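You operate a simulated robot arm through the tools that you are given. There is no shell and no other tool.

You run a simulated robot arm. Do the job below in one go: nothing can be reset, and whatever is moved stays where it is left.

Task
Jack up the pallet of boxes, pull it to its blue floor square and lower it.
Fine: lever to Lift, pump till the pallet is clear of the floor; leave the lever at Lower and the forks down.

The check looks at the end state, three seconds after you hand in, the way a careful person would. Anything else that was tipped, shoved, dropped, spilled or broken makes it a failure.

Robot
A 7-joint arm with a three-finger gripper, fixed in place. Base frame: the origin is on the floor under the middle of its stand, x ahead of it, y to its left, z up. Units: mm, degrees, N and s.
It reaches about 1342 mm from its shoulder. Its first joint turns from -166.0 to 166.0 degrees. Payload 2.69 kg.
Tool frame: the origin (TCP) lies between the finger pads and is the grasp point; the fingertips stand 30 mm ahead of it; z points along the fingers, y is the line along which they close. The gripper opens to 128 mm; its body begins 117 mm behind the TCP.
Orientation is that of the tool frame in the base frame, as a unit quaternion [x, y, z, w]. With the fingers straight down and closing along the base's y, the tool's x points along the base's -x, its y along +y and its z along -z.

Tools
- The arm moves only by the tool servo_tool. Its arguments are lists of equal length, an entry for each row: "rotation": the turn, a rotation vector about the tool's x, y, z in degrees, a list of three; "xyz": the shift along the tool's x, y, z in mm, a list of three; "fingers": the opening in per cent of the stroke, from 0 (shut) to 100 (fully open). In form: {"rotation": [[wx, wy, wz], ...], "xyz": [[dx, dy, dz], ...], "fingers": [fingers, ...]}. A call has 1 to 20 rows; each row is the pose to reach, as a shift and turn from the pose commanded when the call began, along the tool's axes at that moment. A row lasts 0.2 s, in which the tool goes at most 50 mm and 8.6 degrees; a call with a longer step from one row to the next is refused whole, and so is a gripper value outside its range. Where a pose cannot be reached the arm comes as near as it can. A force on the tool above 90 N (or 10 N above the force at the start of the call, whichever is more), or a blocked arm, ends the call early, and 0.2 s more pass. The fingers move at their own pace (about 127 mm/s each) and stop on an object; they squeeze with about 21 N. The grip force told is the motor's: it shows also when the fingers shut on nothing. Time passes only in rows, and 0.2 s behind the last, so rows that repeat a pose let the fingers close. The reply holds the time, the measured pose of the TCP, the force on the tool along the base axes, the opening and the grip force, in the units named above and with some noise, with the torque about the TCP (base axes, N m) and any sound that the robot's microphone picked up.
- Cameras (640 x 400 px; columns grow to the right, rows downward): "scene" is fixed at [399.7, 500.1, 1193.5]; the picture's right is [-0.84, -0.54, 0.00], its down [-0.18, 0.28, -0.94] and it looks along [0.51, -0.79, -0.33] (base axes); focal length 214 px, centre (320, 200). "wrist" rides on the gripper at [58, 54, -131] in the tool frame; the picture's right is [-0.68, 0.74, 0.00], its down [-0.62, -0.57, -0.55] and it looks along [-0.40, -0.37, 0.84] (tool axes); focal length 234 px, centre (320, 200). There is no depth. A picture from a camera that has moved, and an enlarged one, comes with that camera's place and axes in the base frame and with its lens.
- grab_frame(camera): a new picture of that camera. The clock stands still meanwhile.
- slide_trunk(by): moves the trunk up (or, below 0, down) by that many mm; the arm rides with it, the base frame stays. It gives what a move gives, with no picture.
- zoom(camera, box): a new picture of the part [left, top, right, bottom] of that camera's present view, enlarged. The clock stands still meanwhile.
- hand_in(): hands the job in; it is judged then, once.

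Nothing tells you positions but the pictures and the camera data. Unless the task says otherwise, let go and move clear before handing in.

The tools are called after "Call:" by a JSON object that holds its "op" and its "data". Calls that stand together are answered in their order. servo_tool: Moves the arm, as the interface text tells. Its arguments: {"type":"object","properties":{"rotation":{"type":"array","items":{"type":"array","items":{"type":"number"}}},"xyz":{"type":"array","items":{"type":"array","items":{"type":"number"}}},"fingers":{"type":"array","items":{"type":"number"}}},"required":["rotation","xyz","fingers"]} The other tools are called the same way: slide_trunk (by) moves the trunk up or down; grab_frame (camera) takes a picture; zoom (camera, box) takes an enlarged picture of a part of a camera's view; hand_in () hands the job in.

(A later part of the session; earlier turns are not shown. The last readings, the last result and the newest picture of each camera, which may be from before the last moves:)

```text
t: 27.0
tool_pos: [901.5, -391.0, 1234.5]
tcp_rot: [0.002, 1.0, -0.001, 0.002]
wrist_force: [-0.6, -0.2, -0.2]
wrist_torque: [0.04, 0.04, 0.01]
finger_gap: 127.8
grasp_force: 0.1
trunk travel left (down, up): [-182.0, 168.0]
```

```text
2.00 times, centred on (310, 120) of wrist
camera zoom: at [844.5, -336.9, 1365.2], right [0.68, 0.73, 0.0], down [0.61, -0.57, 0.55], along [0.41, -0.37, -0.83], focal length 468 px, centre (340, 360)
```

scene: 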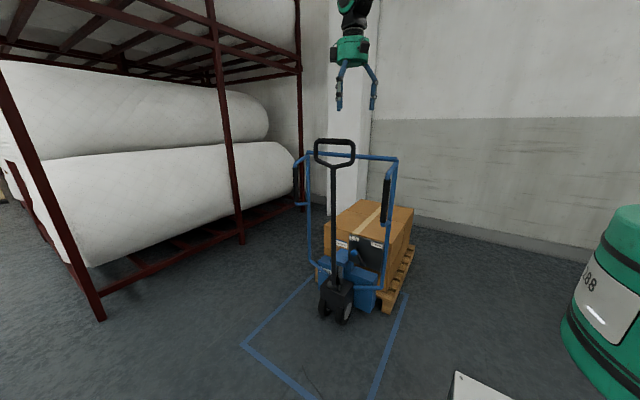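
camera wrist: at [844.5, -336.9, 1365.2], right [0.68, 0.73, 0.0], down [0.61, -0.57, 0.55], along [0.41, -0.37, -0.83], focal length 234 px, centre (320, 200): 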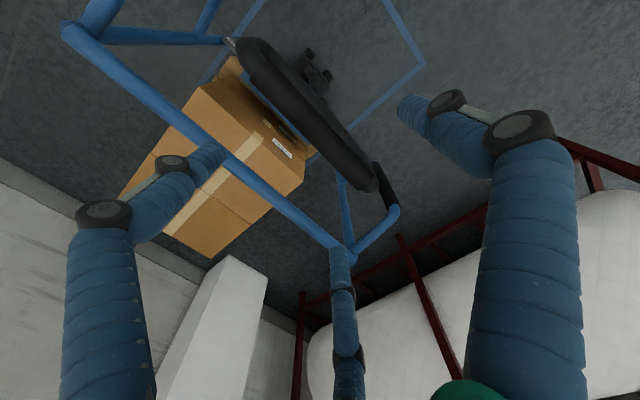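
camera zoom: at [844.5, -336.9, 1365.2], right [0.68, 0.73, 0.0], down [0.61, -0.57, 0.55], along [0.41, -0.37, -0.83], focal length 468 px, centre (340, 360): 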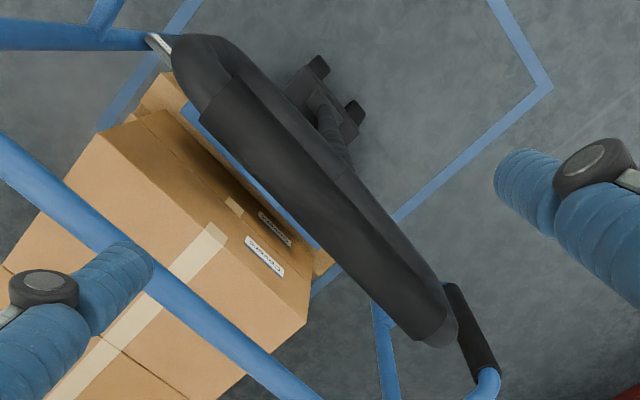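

The tiller grip centre is [901, -388, 1123], its pivot about [895, -412, 285], so the tiller is about 838 mm long and nearly upright. I go straight down over the grip and close on it.

Call:
{"op": "servo_tool", "data": {"rotation": [[0, 0, 0], [0, 0, 0], [0, 0, 0], [0, 0, 0], [0, 0, 0], [0, 0, 0], [0, 0, 0], [0, 0, 0], [0, 0, 0]], "xyz": [[0, 3, 30], [0, 3, 60], [0, 3, 85], [0, 3, 108], [0, 3, 113], [0, 3, 113], [0, 3, 113], [0, 3, 113], [0, 3, 113]], "fingers": [100, 100, 100, 100, 100, 0, 0, 0, 0]}}

Call:
{"op": "grab_frame", "data": {"camera": "wrist"}}

Call:
{"op": "zoom", "data": {"camera": "scene", "box": [290, 60, 410, 180]}}

```text
t: 29.0
tool_pos: [900.8, -389.7, 1123.1]
tcp_rot: [0.002, 1.0, 0.0, 0.0]
wrist_force: [-25.4, -2.8, 1.3]
wrist_torque: [0.02, 0.39, 0.5]
finger_gap: 40.3
grasp_force: 45.4
trunk travel left (down, up): [-182.0, 168.0]
```

```text
taken
camera wrist: at [842.9, -335.5, 1253.1], right [0.68, 0.73, 0.0], down [0.61, -0.57, 0.55], along [0.4, -0.37, -0.83], focal length 234 px, centre (320, 200)
```

wrist: 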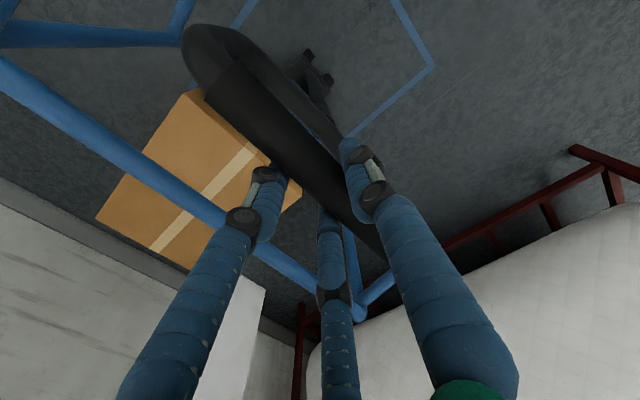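

```text
3.33 times, centred on (350, 120) of scene
camera zoom: at [399.7, 500.1, 1193.5], right [-0.84, -0.54, 0.0], down [-0.18, 0.28, -0.94], along [0.51, -0.79, -0.33], focal length 715 px, centre (220, 467)
```

zoom: 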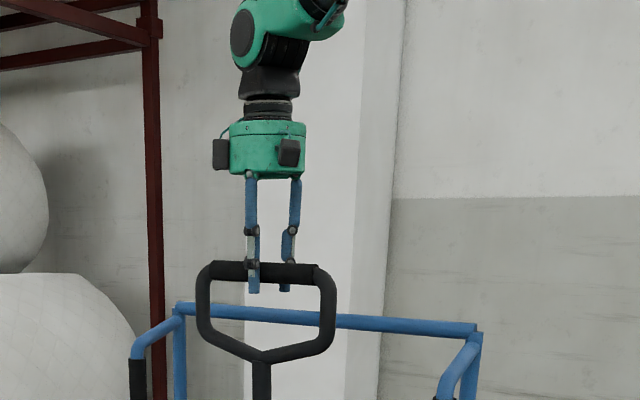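

The grip is held (gap 40 mm). I start the first pump stroke, swinging the tiller top toward +y along its arc and turning the tool with it.

Call:
{"op": "servo_tool", "data": {"rotation": [[1, 0, 0], [2, 0, 0], [3, 0, 0], [4, 0, 0], [5, 0, 0], [6, 0, 0], [7, 0, 0], [8, 0, 0]], "xyz": [[0, 14.6, 0.5], [0, 29.2, 1.3], [0, 43.8, 2.4], [0, 58.4, 3.7], [0, 72.9, 5.2], [0, 87.4, 7], [0, 101.9, 9.1], [0, 116.4, 11.4]], "fingers": [0, 0, 0, 0, 0, 0, 0, 0]}}

Call:
{"op": "grab_frame", "data": {"camera": "scene"}}

Call:
{"op": "grab_frame", "data": {"camera": "wrist"}}

```text
t: 30.8
tool_pos: [902.1, -271.9, 1110.3]
tcp_rot: [0.002, 0.998, -0.07, 0.001]
wrist_force: [-50.7, -3.2, -7.8]
wrist_torque: [0.2, 0.31, 0.74]
finger_gap: 40.4
grasp_force: 45.5
trunk travel left (down, up): [-182.0, 168.0]
```

```text
taken
```

scene: 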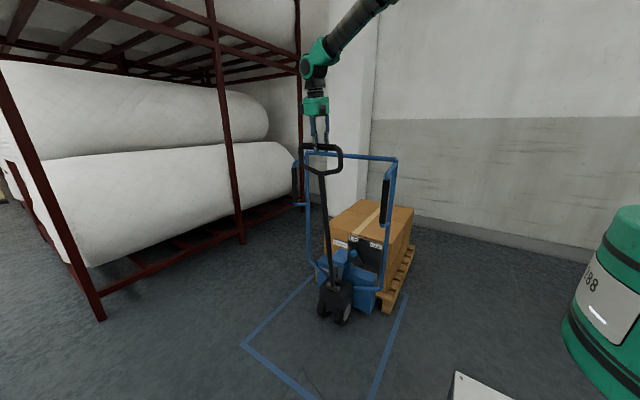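

```text
taken
camera wrist: at [843.4, -199.7, 1232.5], right [0.68, 0.73, -0.1], down [0.61, -0.49, 0.62], along [0.4, -0.49, -0.78], focal length 234 px, centre (320, 200)
```

wrist: 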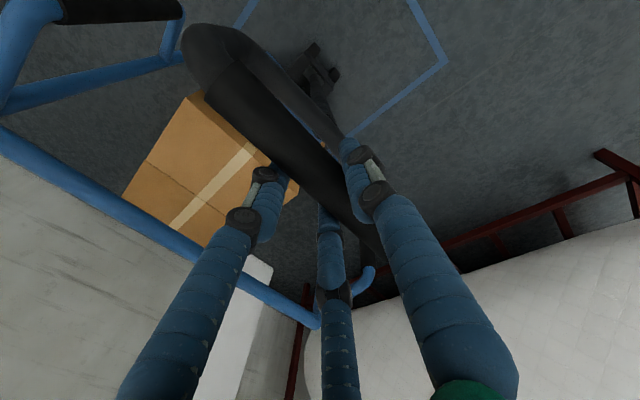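

The tiller swings freely, but there is a growing sideways pull of -50 N along x. I ease the tool a few mm toward -x to relieve it before going on.

Call:
{"op": "servo_tool", "data": {"rotation": [[0, 0, 0], [0, 0, 0]], "xyz": [[2, 0, 0], [4, 0, 0]], "fingers": [0, 0]}}

```text
t: 31.4
tool_pos: [900.7, -275.1, 1111.7]
tcp_rot: [0.002, 0.998, -0.07, 0.003]
wrist_force: [-17.4, -6.2, -19.3]
wrist_torque: [0.04, 0.12, 0.72]
finger_gap: 40.3
grasp_force: 44.7
trunk travel left (down, up): [-182.0, 168.0]
```

Relieved to -17 N. I continue the stroke with a slight drift toward -x to follow the tiller's own plane.

Call:
{"op": "servo_tool", "data": {"rotation": [[1, 0, 0], [3, 0, 0], [5, 0, 0], [7, 0, 0], [9, 0, 0], [11, 0, 0], [13, 0, 0]], "xyz": [[2, 14.6, 0.6], [2.5, 43.8, 2.4], [3, 72.9, 5.2], [3.7, 101.9, 9.1], [4.4, 130.8, 14], [5.1, 159.4, 19.9], [5.8, 187.8, 26.7]], "fingers": [0, 0, 0, 0, 0, 0, 0]}}

Call:
{"op": "grab_frame", "data": {"camera": "scene"}}

Call:
{"op": "grab_frame", "data": {"camera": "wrist"}}

```text
t: 33.0
tool_pos: [900.9, -88.7, 1069.7]
tcp_rot: [0.003, 0.983, -0.184, 0.01]
wrist_force: [48.8, 19.7, 56.7]
wrist_torque: [0.46, 1.07, 1.14]
finger_gap: 40.6
grasp_force: 45.0
trunk travel left (down, up): [-182.0, 168.0]
```

```text
taken
```

scene: 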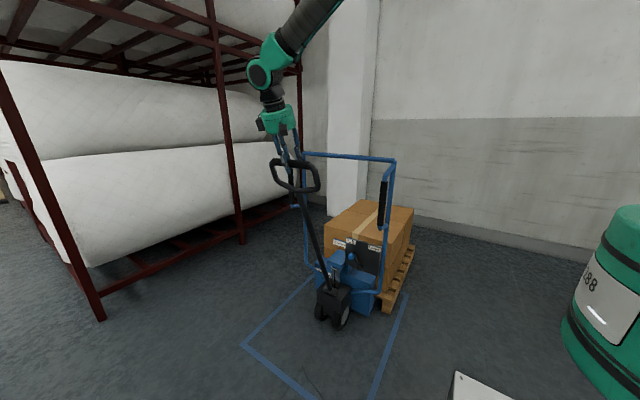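

```text
taken
camera wrist: at [841.2, 9.9, 1170.0], right [0.68, 0.69, -0.25], down [0.6, -0.33, 0.73], along [0.42, -0.65, -0.64], focal length 234 px, centre (320, 200)
```

wrist: 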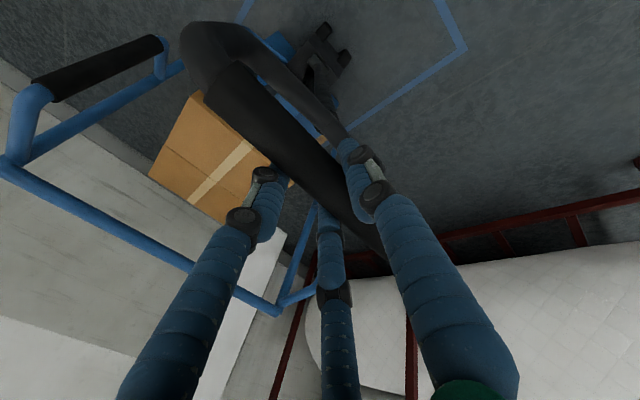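

The jack itself may have rolled a little, since the arc looks flatter than it should. I zoom to compare the jack with the floor and pallet.

Call:
{"op": "zoom", "data": {"camera": "scene", "box": [300, 230, 420, 330]}}

Call:
{"op": "zoom", "data": {"camera": "scene", "box": [270, 120, 430, 220]}}

```text
4.00 times, centred on (360, 280) of scene
camera zoom: at [399.7, 500.1, 1193.5], right [-0.84, -0.54, 0.0], down [-0.18, 0.28, -0.94], along [0.51, -0.79, -0.33], focal length 858 px, centre (160, -120)
```

zoom: 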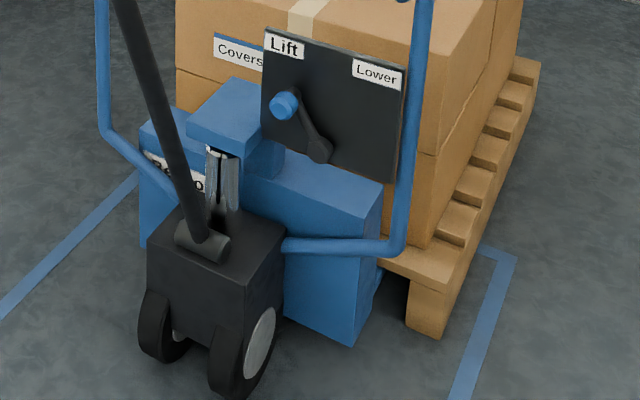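

```text
4.00 times, centred on (350, 170) of scene
camera zoom: at [399.7, 500.1, 1193.5], right [-0.84, -0.54, 0.0], down [-0.18, 0.28, -0.94], along [0.51, -0.79, -0.33], focal length 858 px, centre (200, 320)
```

zoom: 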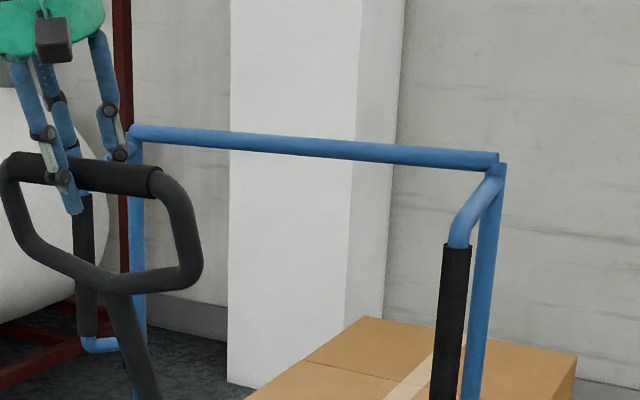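

The jack rolled about 30 mm toward +y while the pallet stayed: the tiller seems to hit its lower stop at about 20°, and going further pulled the jack. I return along the same path to upright, which also pushes the jack back.

Call:
{"op": "servo_tool", "data": {"rotation": [[-1.5, 0, 0], [-3, 0, 0], [-6, 0, 0], [-9, 0, 0], [-12, 0, 0], [-15, 0, 0], [-18, 0, 0], [-20, 0, 0], [-21, 0, 0], [-21, 0, 0]], "xyz": [[-2, -22, 0], [-4, -43.9, 0], [-5, -87.7, 2.2], [-5.2, -131.3, 6.6], [-5.4, -174.6, 13.4], [-5.6, -217.6, 22.5], [-5.8, -260, 33.8], [-5.8, -287.9, 42.5], [-5.8, -301.7, 47.3], [-5.8, -301.7, 47.3]], "fingers": [0, 0, 0, 0, 0, 0, 0, 0, 0, 0]}}

Call:
{"op": "zoom", "data": {"camera": "scene", "box": [300, 230, 420, 330]}}

Call:
{"op": "zoom", "data": {"camera": "scene", "box": [270, 120, 430, 220]}}

```text
t: 35.2
tool_pos: [900.7, -389.6, 1122.9]
tcp_rot: [0.002, 1.0, 0.0, 0.0]
wrist_force: [20.0, 9.7, 22.5]
wrist_torque: [0.35, -0.08, 0.48]
finger_gap: 40.2
grasp_force: 44.6
trunk travel left (down, up): [-182.0, 168.0]
```

```text
4.00 times, centred on (360, 280) of scene
camera zoom: at [399.7, 500.1, 1193.5], right [-0.84, -0.54, 0.0], down [-0.18, 0.28, -0.94], along [0.51, -0.79, -0.33], focal length 858 px, centre (160, -120)
```

zoom: 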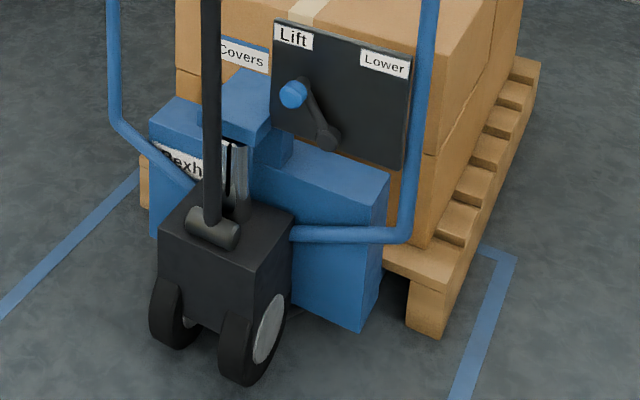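

```text
4.00 times, centred on (350, 170) of scene
camera zoom: at [399.7, 500.1, 1193.5], right [-0.84, -0.54, 0.0], down [-0.18, 0.28, -0.94], along [0.51, -0.79, -0.33], focal length 858 px, centre (200, 320)
```

zoom: 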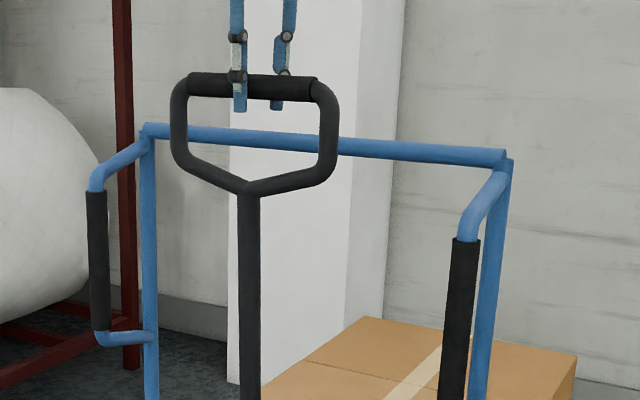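

The carriage label now stands higher above the frame tube, so the stroke lifted the forks a little, and the jack is nearly back in place. I do another full stroke, stopping short of the lower stop so the jack doesn't roll.

Call:
{"op": "servo_tool", "data": {"rotation": [[3, 0, 0], [6, 0, 0], [9, 0, 0], [12, 0, 0], [15, 0, 0], [17, 0, 0], [18.5, 0, 0], [18.5, 0, 0], [17, 0, 0], [15, 0, 0], [12, 0, 0], [9, 0, 0], [6, 0, 0], [3, 0, 0], [0, 0, 0], [0, 0, 0]], "xyz": [[-1, 43.8, 1.9], [-1, 87.5, 6.1], [-1, 130.9, 12.6], [-1, 173.9, 21.4], [-1, 216.4, 32.3], [-1, 244.3, 40.9], [-1, 265.1, 47.9], [-1, 265.1, 47.9], [-1, 244.3, 40.9], [-1, 216.4, 32.3], [-1, 173.9, 21.4], [-1, 130.9, 12.6], [-1, 87.5, 6.1], [-1, 43.8, 1.9], [-1, 0, 0], [-1, -6, 0]], "fingers": [0, 0, 0, 0, 0, 0, 0, 0, 0, 0, 0, 0, 0, 0, 0, 0]}}

Call:
{"op": "zoom", "data": {"camera": "scene", "box": [300, 230, 420, 330]}}

```text
t: 38.6
tool_pos: [901.5, -403.3, 1123.6]
tcp_rot: [0.003, 1.0, -0.002, 0.003]
wrist_force: [-7.0, -2.3, -7.9]
wrist_torque: [0.12, 1.08, 0.76]
finger_gap: 40.3
grasp_force: 45.2
trunk travel left (down, up): [-182.0, 168.0]
```

```text
4.00 times, centred on (360, 280) of scene
camera zoom: at [399.7, 500.1, 1193.5], right [-0.84, -0.54, 0.0], down [-0.18, 0.28, -0.94], along [0.51, -0.79, -0.33], focal length 858 px, centre (160, -120)
```

zoom: 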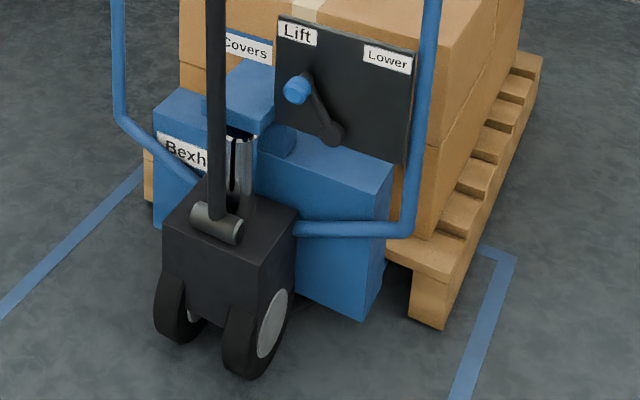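

The pallet has lifted: its front corner and the carriage label sit higher, with shadow under it. I add another full stroke for clearance.

Call:
{"op": "servo_tool", "data": {"rotation": [[3, 0, 0], [6, 0, 0], [9, 0, 0], [12, 0, 0], [15, 0, 0], [17, 0, 0], [18.5, 0, 0], [18.5, 0, 0], [17, 0, 0], [15, 0, 0], [12, 0, 0], [9, 0, 0], [6, 0, 0], [3, 0, 0], [0, 0, 0], [0, 0, 0]], "xyz": [[0, 43.8, 1.9], [0, 87.5, 6.1], [0, 130.9, 12.6], [0, 173.9, 21.4], [0, 216.4, 32.3], [0, 244.3, 40.9], [0, 265.1, 47.9], [0, 265.1, 47.9], [0, 244.3, 40.9], [0, 216.4, 32.3], [0, 173.9, 21.4], [0, 130.9, 12.6], [0, 87.5, 6.1], [0, 43.8, 1.9], [0, 0, 0], [0, 0, 0]], "fingers": [0, 0, 0, 0, 0, 0, 0, 0, 0, 0, 0, 0, 0, 0, 0, 0]}}

Call:
{"op": "zoom", "data": {"camera": "scene", "box": [300, 230, 420, 330]}}

```text
t: 40.3
tool_pos: [901.6, -129.1, 1090.4]
tcp_rot: [0.003, 0.987, -0.163, 0.007]
wrist_force: [-48.8, 7.7, 39.2]
wrist_torque: [0.34, 1.16, 0.76]
finger_gap: 41.7
grasp_force: 44.7
trunk travel left (down, up): [-182.0, 168.0]
stopped in row 8: the force on the tool passed its limit at 93 N (the readings are from after the stop); the commanded pose is now the measured one
```

```text
4.00 times, centred on (360, 280) of scene
camera zoom: at [399.7, 500.1, 1193.5], right [-0.84, -0.54, 0.0], down [-0.18, 0.28, -0.94], along [0.51, -0.79, -0.33], focal length 858 px, centre (160, -120)
```

zoom: 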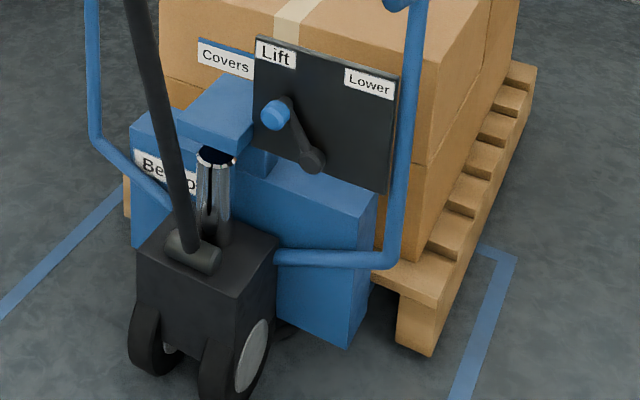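

The loaded jack and pallet have rolled together about 50 mm toward +y, so the pallet is carried by the forks. I look closely at the clearance under the pallet.

Call:
{"op": "zoom", "data": {"camera": "scene", "box": [360, 250, 420, 325]}}

Call:
{"op": "grab_frame", "data": {"camera": "scene"}}

Call:
{"op": "grab_frame", "data": {"camera": "wrist"}}

```text
5.33 times, centred on (390, 288) of scene
camera zoom: at [399.7, 500.1, 1193.5], right [-0.84, -0.54, 0.0], down [-0.18, 0.28, -0.94], along [0.51, -0.79, -0.33], focal length 1144 px, centre (-53, -267)
```

zoom: 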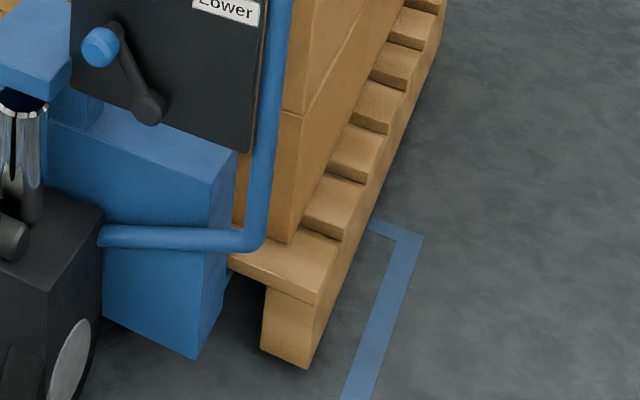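

```text
taken
```

scene: 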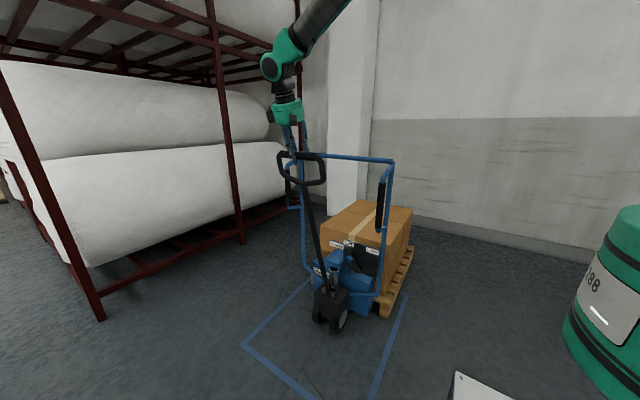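

```text
taken
camera wrist: at [841.7, -36.3, 1196.3], right [0.68, 0.7, -0.22], down [0.6, -0.36, 0.71], along [0.41, -0.62, -0.67], focal length 234 px, centre (320, 200)
```

wrist: 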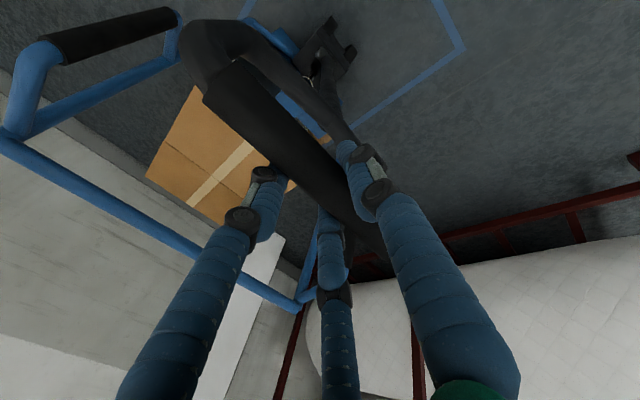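

The pallet is up on the forks and moved with the jack. I bring the tiller back upright around the jack's new position, then look at the lift again.

Call:
{"op": "servo_tool", "data": {"rotation": [[-4, 0, 0], [-7.8, 0, 0], [-10.8, 0, 0], [-13.8, 0, 0], [-16.8, 0, 0], [-18.8, 0, 0], [-18.8, 0, 0]], "xyz": [[1, -23.9, -0.5], [2, -48.7, 2.1], [3, -92.1, 8.4], [3, -135.1, 17.1], [3, -177.6, 27.8], [3, -205.7, 36.3], [3, -205.7, 36.3]], "fingers": [0, 0, 0, 0, 0, 0, 0]}}

Call:
{"op": "zoom", "data": {"camera": "scene", "box": [300, 230, 420, 330]}}

Call:
{"op": "zoom", "data": {"camera": "scene", "box": [270, 120, 430, 220]}}

```text
t: 41.9
tool_pos: [901.5, -336.7, 1121.6]
tcp_rot: [0.001, 1.0, 0.0, 0.011]
wrist_force: [-15.3, 11.7, 59.2]
wrist_torque: [0.17, 0.41, 0.64]
finger_gap: 40.9
grasp_force: 45.4
trunk travel left (down, up): [-182.0, 168.0]
```

```text
4.00 times, centred on (360, 280) of scene
camera zoom: at [399.7, 500.1, 1193.5], right [-0.84, -0.54, 0.0], down [-0.18, 0.28, -0.94], along [0.51, -0.79, -0.33], focal length 858 px, centre (160, -120)
```

zoom: 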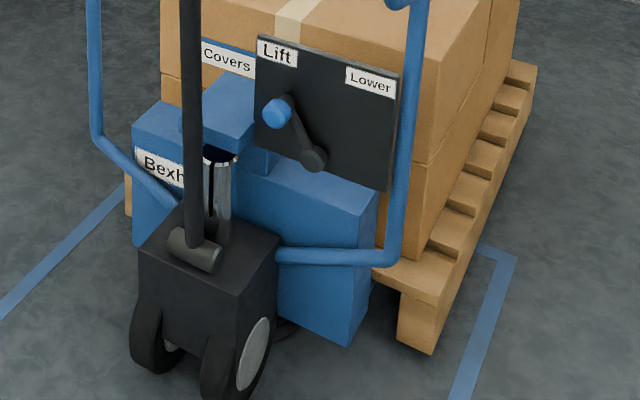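

```text
4.00 times, centred on (350, 170) of scene
camera zoom: at [399.7, 500.1, 1193.5], right [-0.84, -0.54, 0.0], down [-0.18, 0.28, -0.94], along [0.51, -0.79, -0.33], focal length 858 px, centre (200, 320)
```

zoom: 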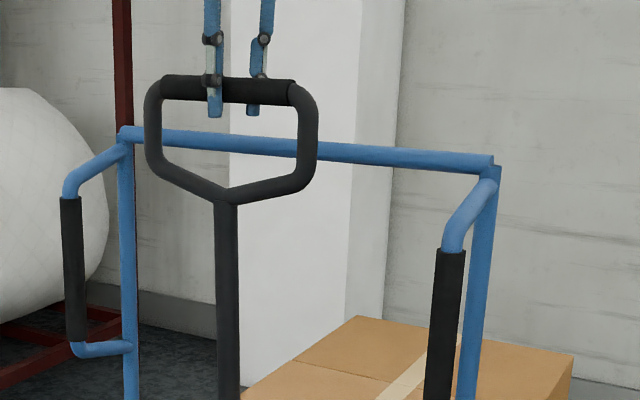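

The pallet rides roughly 15–20 mm off the floor by my estimate and the jack stayed at its new place. I do one more, slower stroke for margin, easing the downward push a little.

Call:
{"op": "servo_tool", "data": {"rotation": [[0, 0, 0], [1.5, 0, 0], [3, 0, 0], [4.5, 0, 0], [6, 0, 0], [7.5, 0, 0], [9, 0, 0], [10.5, 0, 0], [12, 0, 0], [13.5, 0, 0], [15, 0, 0], [16.5, 0, 0], [18, 0, 0], [18, 0, 0]], "xyz": [[1, 0, -4], [1, 21.9, -3.3], [1, 43.8, -2.1], [1, 65.7, -0.3], [1, 87.5, 2.1], [1, 109.2, 5.1], [1, 130.9, 8.6], [1, 152.4, 12.7], [1, 173.9, 17.4], [1, 195.2, 22.6], [1, 216.4, 28.3], [1, 237.4, 34.7], [1, 258.2, 41.5], [1, 258.2, 41.5]], "fingers": [0, 0, 0, 0, 0, 0, 0, 0, 0, 0, 0, 0, 0, 0]}}

Call:
{"op": "zoom", "data": {"camera": "scene", "box": [300, 230, 420, 330]}}

```text
t: 44.9
tool_pos: [902.1, -74.6, 1082.4]
tcp_rot: [0.003, 0.988, -0.155, 0.012]
wrist_force: [-4.1, 18.8, 68.6]
wrist_torque: [0.18, 1.2, 0.95]
finger_gap: 42.7
grasp_force: 45.2
trunk travel left (down, up): [-182.0, 168.0]
```

```text
4.00 times, centred on (360, 280) of scene
camera zoom: at [399.7, 500.1, 1193.5], right [-0.84, -0.54, 0.0], down [-0.18, 0.28, -0.94], along [0.51, -0.79, -0.33], focal length 858 px, centre (160, -120)
```

zoom: 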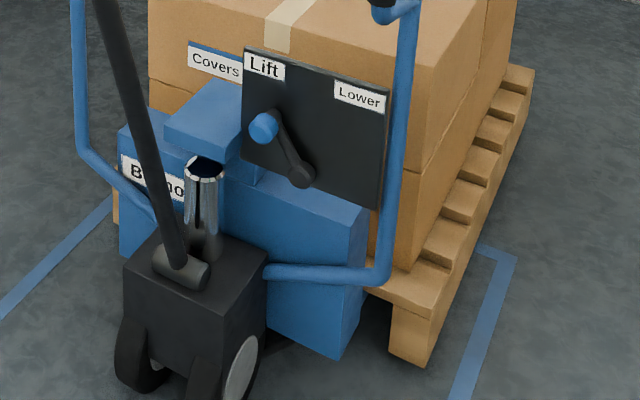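

The forks rose further and the jack rolled on to about 110 mm from its start. I set the tiller back upright so I can let it go there and pull by the rigid frame crossbar instead.

Call:
{"op": "servo_tool", "data": {"rotation": [[-2.9, 0, 0], [-5.8, 0, 0], [-7.3, 0, 0], [-8.8, 0, 0], [-10.3, 0, 0], [-11.8, 0, 0], [-13.3, 0, 0], [-14.8, 0, 0], [-16.3, 0, 0], [-17.8, 0, 0], [-17.8, 0, 0]], "xyz": [[0, -20, -1.5], [0, -40.4, -1.8], [0, -62.2, 0.4], [0, -84, 3], [0, -105.7, 6.4], [0, -127.3, 10.1], [0, -148.7, 14.6], [0, -170.1, 19.4], [0, -187.1, 23.9], [0, -204.1, 28.6], [0, -204.1, 28.6]], "fingers": [0, 0, 0, 0, 0, 0, 0, 0, 0, 0, 0]}}

Call:
{"op": "grab_frame", "data": {"camera": "scene"}}

Call:
{"op": "grab_frame", "data": {"camera": "wrist"}}

Call:
{"op": "zoom", "data": {"camera": "scene", "box": [270, 120, 430, 220]}}

```text
t: 47.3
tool_pos: [901.0, -280.6, 1114.4]
tcp_rot: [0.002, 1.0, 0.0, 0.01]
wrist_force: [7.7, -0.8, 47.8]
wrist_torque: [0.2, -0.39, -0.19]
finger_gap: 46.2
grasp_force: 45.3
trunk travel left (down, up): [-182.0, 168.0]
```

```text
taken
```

scene: 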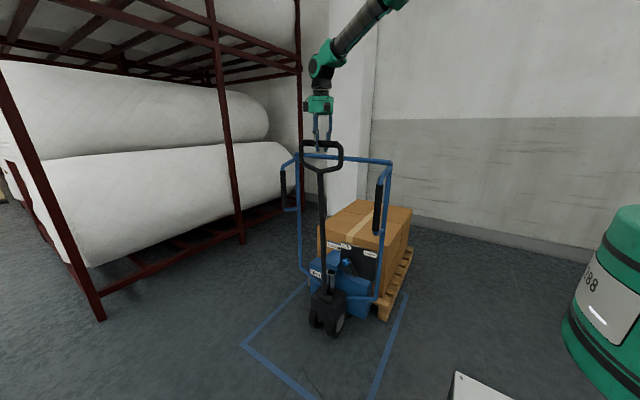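

```text
taken
camera wrist: at [841.3, -225.2, 1242.9], right [0.68, 0.73, 0.01], down [0.6, -0.57, 0.56], along [0.42, -0.37, -0.83], focal length 234 px, centre (320, 200)
```

wrist: 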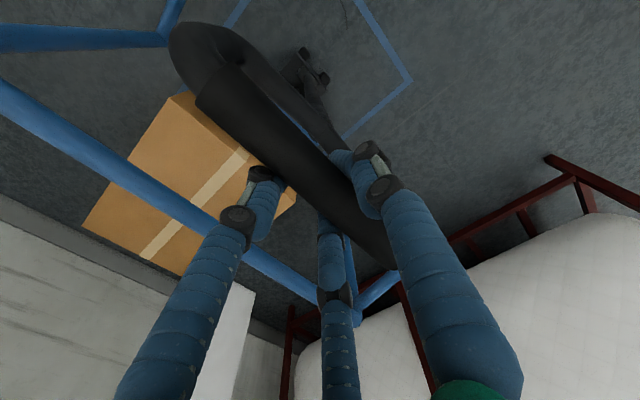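

```text
4.00 times, centred on (350, 170) of scene
camera zoom: at [399.7, 500.1, 1193.5], right [-0.84, -0.54, 0.0], down [-0.18, 0.28, -0.94], along [0.51, -0.79, -0.33], focal length 858 px, centre (200, 320)
```

zoom: 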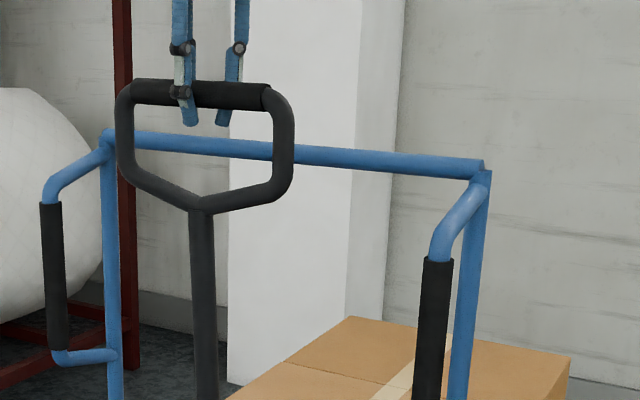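

The tiller is upright again. I open the fingers in place and see whether it stays.

Call:
{"op": "servo_tool", "data": {"rotation": [[0, 0, 0], [0, 0, 0], [0, 0, 0], [0, 0, 0]], "xyz": [[0, 0, -3], [0, 0, -3], [0, 0, -3], [0, 0, -3]], "fingers": [50, 100, 100, 100]}}

Call:
{"op": "zoom", "data": {"camera": "scene", "box": [270, 120, 430, 220]}}

Call:
{"op": "zoom", "data": {"camera": "scene", "box": [300, 230, 420, 330]}}

Call:
{"op": "grab_frame", "data": {"camera": "wrist"}}

```text
t: 48.3
tool_pos: [902.4, -281.3, 1111.9]
tcp_rot: [0.001, 1.0, -0.001, 0.007]
wrist_force: [-0.6, -0.5, -0.3]
wrist_torque: [-0.02, -0.01, -0.02]
finger_gap: 128.2
grasp_force: 0.1
trunk travel left (down, up): [-182.0, 168.0]
```

```text
4.00 times, centred on (350, 170) of scene
camera zoom: at [399.7, 500.1, 1193.5], right [-0.84, -0.54, 0.0], down [-0.18, 0.28, -0.94], along [0.51, -0.79, -0.33], focal length 858 px, centre (200, 320)
```

zoom: 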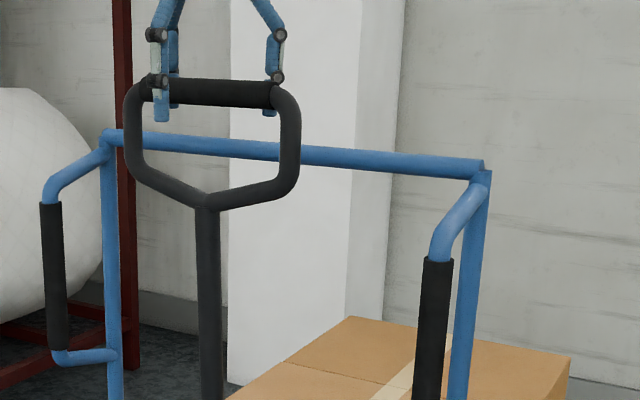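

```text
4.00 times, centred on (360, 280) of scene
camera zoom: at [399.7, 500.1, 1193.5], right [-0.84, -0.54, 0.0], down [-0.18, 0.28, -0.94], along [0.51, -0.79, -0.33], focal length 858 px, centre (160, -120)
```

zoom: 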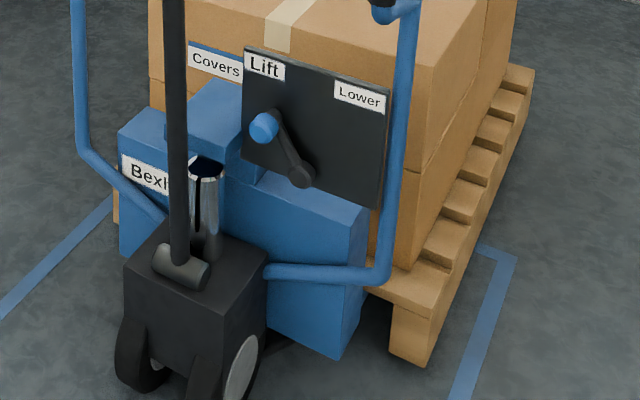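

```text
taken
camera wrist: at [842.1, -225.8, 1242.5], right [0.68, 0.73, 0.01], down [0.61, -0.57, 0.56], along [0.41, -0.37, -0.83], focal length 234 px, centre (320, 200)
```

wrist: 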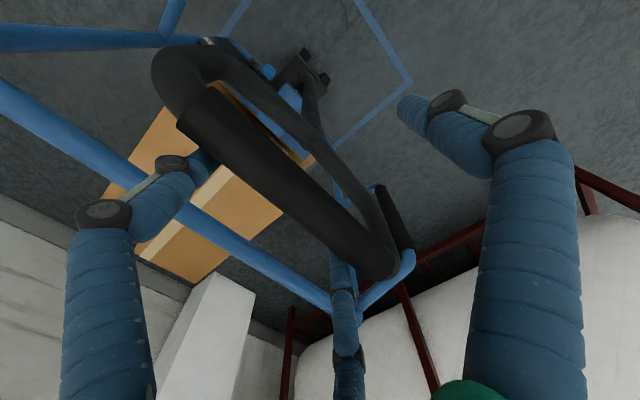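

The tiller stays upright on its own and the forks hold. I lift straight off it.

Call:
{"op": "servo_tool", "data": {"rotation": [[0, 0, 0], [0, 0, 0], [0, 0, 0], [0, 0, 0], [0, 0, 0], [0, 0, 0]], "xyz": [[0, -6, -25], [0, -6, -60], [0, -6, -100], [0, -6, -140], [0, -6, -165], [0, -6, -165]], "fingers": [100, 100, 100, 100, 100, 100]}}

Call:
{"op": "grab_frame", "data": {"camera": "wrist"}}

Call:
{"op": "grab_frame", "data": {"camera": "scene"}}

Call:
{"op": "zoom", "data": {"camera": "scene", "box": [270, 120, 430, 220]}}

```text
t: 49.7
tool_pos: [897.9, -288.1, 1279.2]
tcp_rot: [0.001, 1.0, 0.0, 0.007]
wrist_force: [-0.1, -0.9, -0.2]
wrist_torque: [0.02, 0.04, 0.02]
finger_gap: 128.2
grasp_force: 0.0
trunk travel left (down, up): [-182.0, 168.0]
```

```text
taken
camera wrist: at [838.4, -233.0, 1408.4], right [0.68, 0.73, 0.01], down [0.61, -0.57, 0.56], along [0.41, -0.37, -0.83], focal length 234 px, centre (320, 200)
```

wrist: 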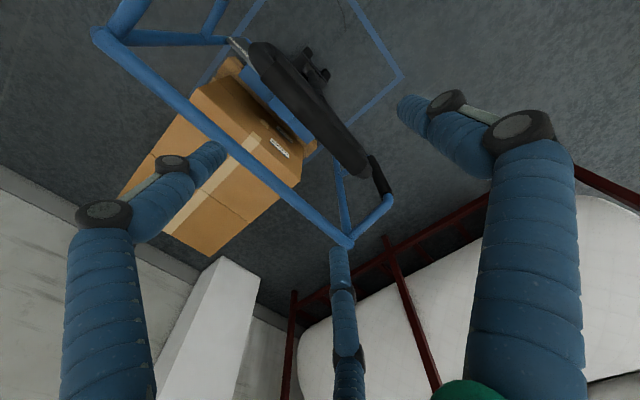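

```text
taken
```

scene: 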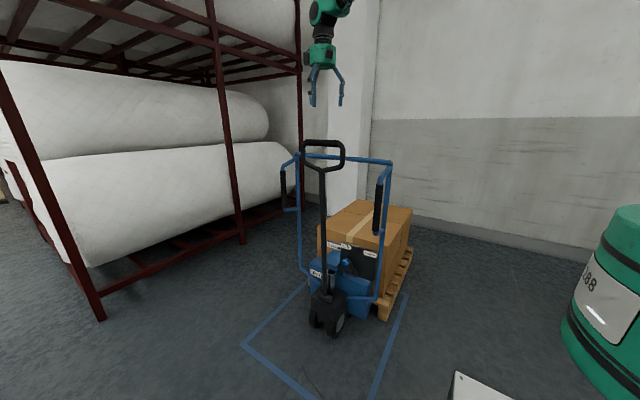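

```text
4.00 times, centred on (350, 170) of scene
camera zoom: at [399.7, 500.1, 1193.5], right [-0.84, -0.54, 0.0], down [-0.18, 0.28, -0.94], along [0.51, -0.79, -0.33], focal length 858 px, centre (200, 320)
```

zoom: 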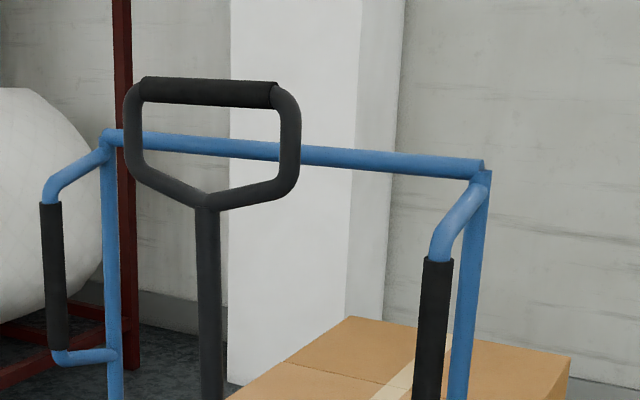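

The jack stands with tiller upright and load raised. I zoom to place the crossbar exactly.

Call:
{"op": "zoom", "data": {"camera": "wrist", "box": [80, 0, 400, 260]}}

```text
1.54 times, centred on (240, 130) of wrist
camera zoom: at [838.4, -233.0, 1408.4], right [0.68, 0.73, 0.01], down [0.61, -0.57, 0.56], along [0.41, -0.37, -0.83], focal length 360 px, centre (443, 308)
```

zoom: 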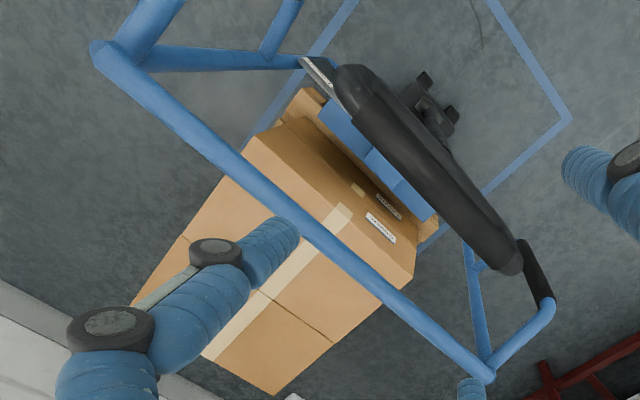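

The crossbar runs from [641, -428, 1043] to [1143, -424, 1042]; the tiller grip stands 141 mm in front of it. I move above its middle with the fingers half open so they fit between.

Call:
{"op": "servo_tool", "data": {"rotation": [[0, 0.4, 0], [0, 0.8, 0], [0, 0.8, 0], [0, 0.8, 0], [0, 0.8, 0], [0, 0.8, 0]], "xyz": [[2, -40, 0], [4, -80, 0], [6, -115, 0], [6, -138, 20], [6, -138, 55], [6, -138, 70]], "fingers": [55, 55, 55, 55, 55, 55]}}

Call:
{"op": "grab_frame", "data": {"camera": "wrist"}}

Call:
{"op": "zoom", "data": {"camera": "scene", "box": [250, 60, 410, 200]}}

```text
t: 51.1
tool_pos: [895.3, -424.9, 1206.4]
tcp_rot: [0.0, 1.0, 0.0, 0.001]
wrist_force: [0.7, 0.9, 0.6]
wrist_torque: [-0.02, 0.01, 0.01]
finger_gap: 70.5
grasp_force: 0.2
trunk travel left (down, up): [-182.0, 168.0]
```

```text
taken
camera wrist: at [836.9, -370.9, 1337.2], right [0.68, 0.73, 0.0], down [0.61, -0.57, 0.55], along [0.4, -0.37, -0.84], focal length 234 px, centre (320, 200)
```

wrist: 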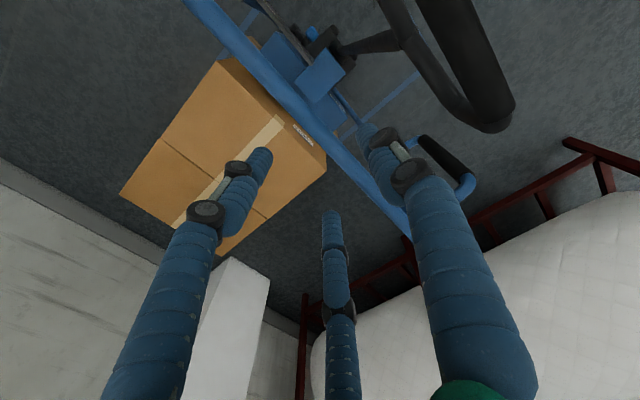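

```text
2.86 times, centred on (330, 130) of scene
camera zoom: at [399.7, 500.1, 1193.5], right [-0.84, -0.54, 0.0], down [-0.18, 0.28, -0.94], along [0.51, -0.79, -0.33], focal length 613 px, centre (291, 400)
```

zoom: 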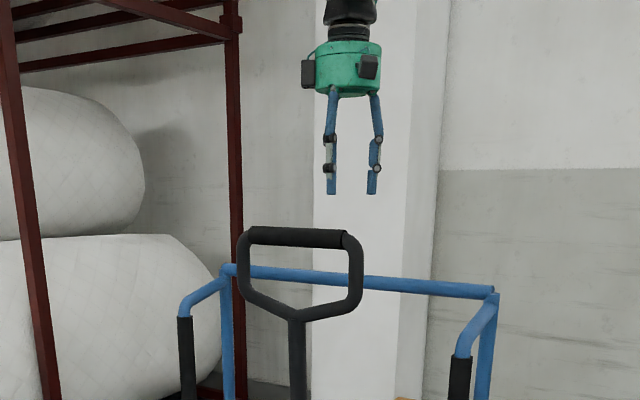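

The crossbar lies under the gripper's axis. I descend straight down onto it and close.

Call:
{"op": "servo_tool", "data": {"rotation": [[0, 0, 0], [0, 0, 0], [0, 0, 0], [0, 0, 0], [0, 0, 0], [0, 0, 0], [0, 0, 0], [0, 0, 0], [0, 0, 0], [0, 0, 0]], "xyz": [[0, -3, 30], [0, -3, 60], [0, -3, 90], [0, -3, 120], [0, -3, 145], [0, -3, 162], [0, -3, 166], [0, -3, 166], [0, -3, 166], [0, -3, 166]], "fingers": [55, 55, 55, 55, 55, 55, 55, 0, 0, 0]}}

Call:
{"op": "grab_frame", "data": {"camera": "wrist"}}

Call:
{"op": "zoom", "data": {"camera": "scene", "box": [250, 60, 410, 200]}}

```text
t: 53.3
tool_pos: [890.6, -427.3, 1037.2]
tcp_rot: [0.001, 1.0, 0.003, -0.004]
wrist_force: [-30.7, 1.4, -17.7]
wrist_torque: [-0.25, -0.59, 1.04]
finger_gap: 39.4
grasp_force: 45.0
trunk travel left (down, up): [-182.0, 168.0]
```

```text
taken
camera wrist: at [834.2, -372.5, 1168.1], right [0.68, 0.74, 0.0], down [0.62, -0.57, 0.54], along [0.4, -0.37, -0.84], focal length 234 px, centre (320, 200)
```

wrist: 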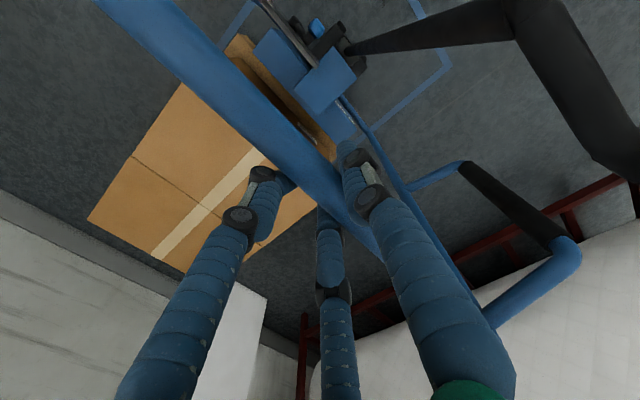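

```text
2.86 times, centred on (330, 130) of scene
camera zoom: at [399.7, 500.1, 1193.5], right [-0.84, -0.54, 0.0], down [-0.18, 0.28, -0.94], along [0.51, -0.79, -0.33], focal length 613 px, centre (291, 400)
```

zoom: 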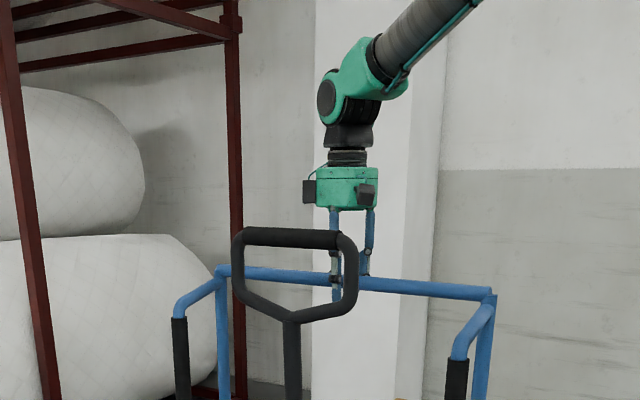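

The crossbar is held. I check the jack and pallet on the floor once more before pulling.

Call:
{"op": "grab_frame", "data": {"camera": "scene"}}

Call:
{"op": "zoom", "data": {"camera": "scene", "box": [300, 230, 420, 330]}}

Call:
{"op": "zoom", "data": {"camera": "wrist", "box": [200, 0, 460, 200]}}

```text
taken
```

scene: 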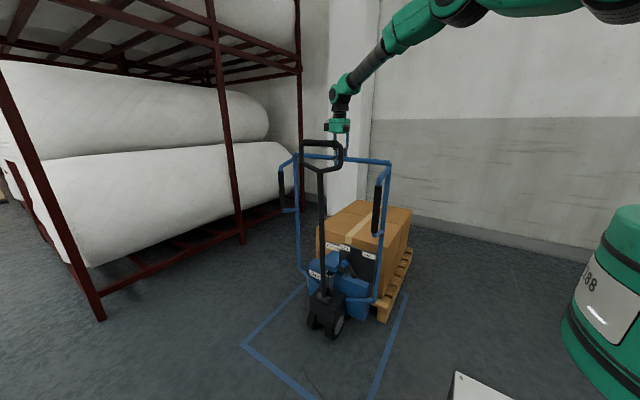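

```text
4.00 times, centred on (360, 280) of scene
camera zoom: at [399.7, 500.1, 1193.5], right [-0.84, -0.54, 0.0], down [-0.18, 0.28, -0.94], along [0.51, -0.79, -0.33], focal length 858 px, centre (160, -120)
```

zoom: 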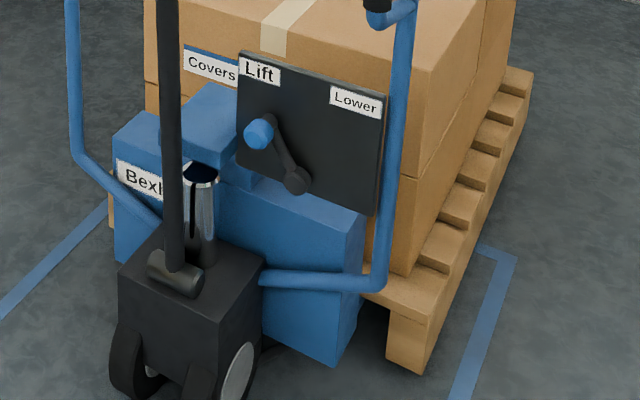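

```text
2.00 times, centred on (330, 100) of wrist
camera zoom: at [834.2, -372.5, 1168.1], right [0.68, 0.74, 0.0], down [0.62, -0.57, 0.54], along [0.4, -0.37, -0.84], focal length 468 px, centre (300, 400)
```

zoom: 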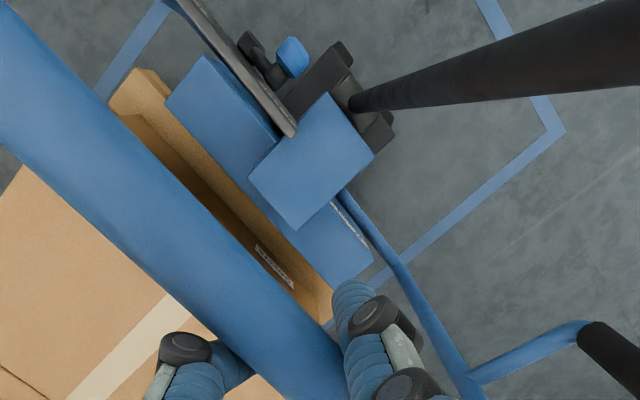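

The jack and raised pallet stand square, about 120 mm forward of their start; the pallet still needs roughly 485 mm. I pull gently in +y and watch the forces.

Call:
{"op": "servo_tool", "data": {"rotation": [[0, 0, 0], [0, 0, 0], [0, 0, 0], [0, 0, 0], [0, 0, 0], [0, 0, 0], [0, 0, 0], [0, 0, 0], [0, 0, 0], [0, 0, 0], [0, 0, 0], [0, 0, 0]], "xyz": [[1, 2, 0], [2, 6, 0], [2, 12, 0], [2, 20, 0], [2, 29, 0], [2, 39, 0], [2, 49, 0], [2, 59, 0], [2, 68, 0], [2, 75, 0], [2, 79, 0], [2, 80, 0]], "fingers": [0, 0, 0, 0, 0, 0, 0, 0, 0, 0, 0, 0]}}

Call:
{"op": "grab_frame", "data": {"camera": "scene"}}

Call:
{"op": "zoom", "data": {"camera": "scene", "box": [270, 220, 430, 340]}}

```text
t: 55.9
tool_pos: [892.6, -350.2, 1037.9]
tcp_rot: [0.002, 1.0, 0.0, -0.002]
wrist_force: [-13.2, -6.4, -50.2]
wrist_torque: [-0.5, -1.2, 1.25]
finger_gap: 39.1
grasp_force: 45.3
trunk travel left (down, up): [-182.0, 168.0]
```

```text
taken
```

scene: 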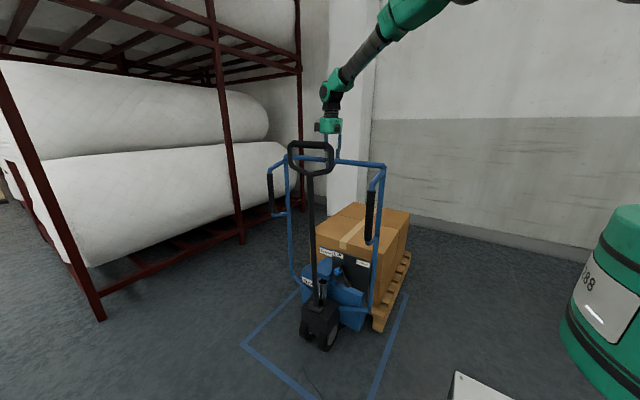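

```text
3.33 times, centred on (350, 280) of scene
camera zoom: at [399.7, 500.1, 1193.5], right [-0.84, -0.54, 0.0], down [-0.18, 0.28, -0.94], along [0.51, -0.79, -0.33], focal length 715 px, centre (220, -67)
```

zoom: 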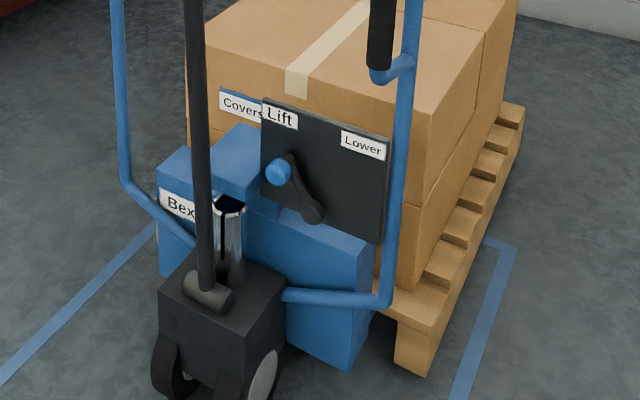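

The pull goes easily (only about 6 N) and the pallet follows the jack exactly, straight. I continue with a longer pull.

Call:
{"op": "servo_tool", "data": {"rotation": [[0, 0, 0], [0, 0, 0], [0, 0, 0], [0, 0, 0], [0, 0, 0], [0, 0, 0], [0, 0, 0], [0, 0, 0], [0, 0, 0], [0, 0, 0], [0, 0, 0], [0, 0, 0], [0, 0, 0], [0, 0, 0], [0, 0, 0], [0, 0, 0], [0, 0, 0], [0, 0, 0], [0, 0, 0], [0, 0, 0]], "xyz": [[1, 3, 2], [1, 9, 3], [1, 18, 3], [1, 30, 3], [1, 43, 3], [1, 56, 3], [1, 69, 3], [1, 82, 3], [1, 95, 3], [1, 108, 3], [1, 121, 3], [1, 134, 3], [1, 147, 3], [1, 160, 3], [1, 173, 3], [1, 184, 3], [1, 192, 3], [1, 197, 3], [1, 200, 3], [1, 200, 3]], "fingers": [0, 0, 0, 0, 0, 0, 0, 0, 0, 0, 0, 0, 0, 0, 0, 0, 0, 0, 0, 0]}}

Call:
{"op": "grab_frame", "data": {"camera": "scene"}}

Call:
{"op": "zoom", "data": {"camera": "scene", "box": [250, 220, 450, 400]}}

```text
t: 60.1
tool_pos: [891.6, -152.8, 1038.9]
tcp_rot: [0.001, 1.0, -0.001, 0.0]
wrist_force: [-2.5, -19.6, -8.2]
wrist_torque: [-0.46, 0.26, 1.8]
finger_gap: 38.7
grasp_force: 45.2
trunk travel left (down, up): [-182.0, 168.0]
```

```text
taken
```

scene: 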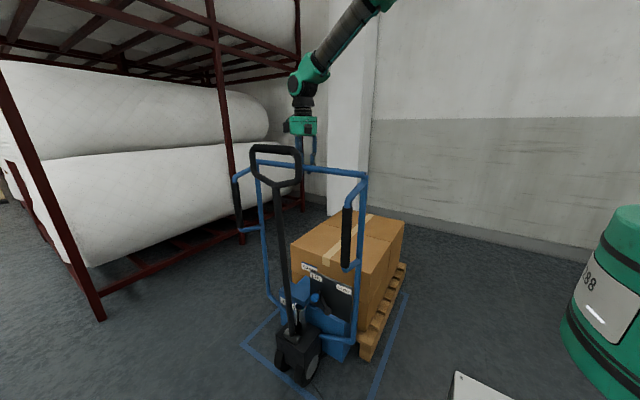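

```text
2.22 times, centred on (350, 310) of scene
camera zoom: at [399.7, 500.1, 1193.5], right [-0.84, -0.54, 0.0], down [-0.18, 0.28, -0.94], along [0.51, -0.79, -0.33], focal length 477 px, centre (253, -44)
```

zoom: 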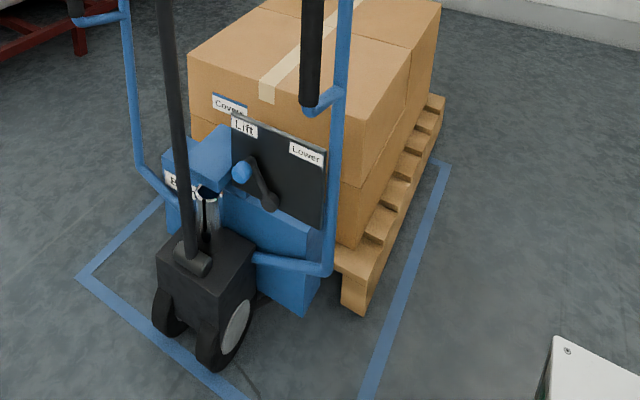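

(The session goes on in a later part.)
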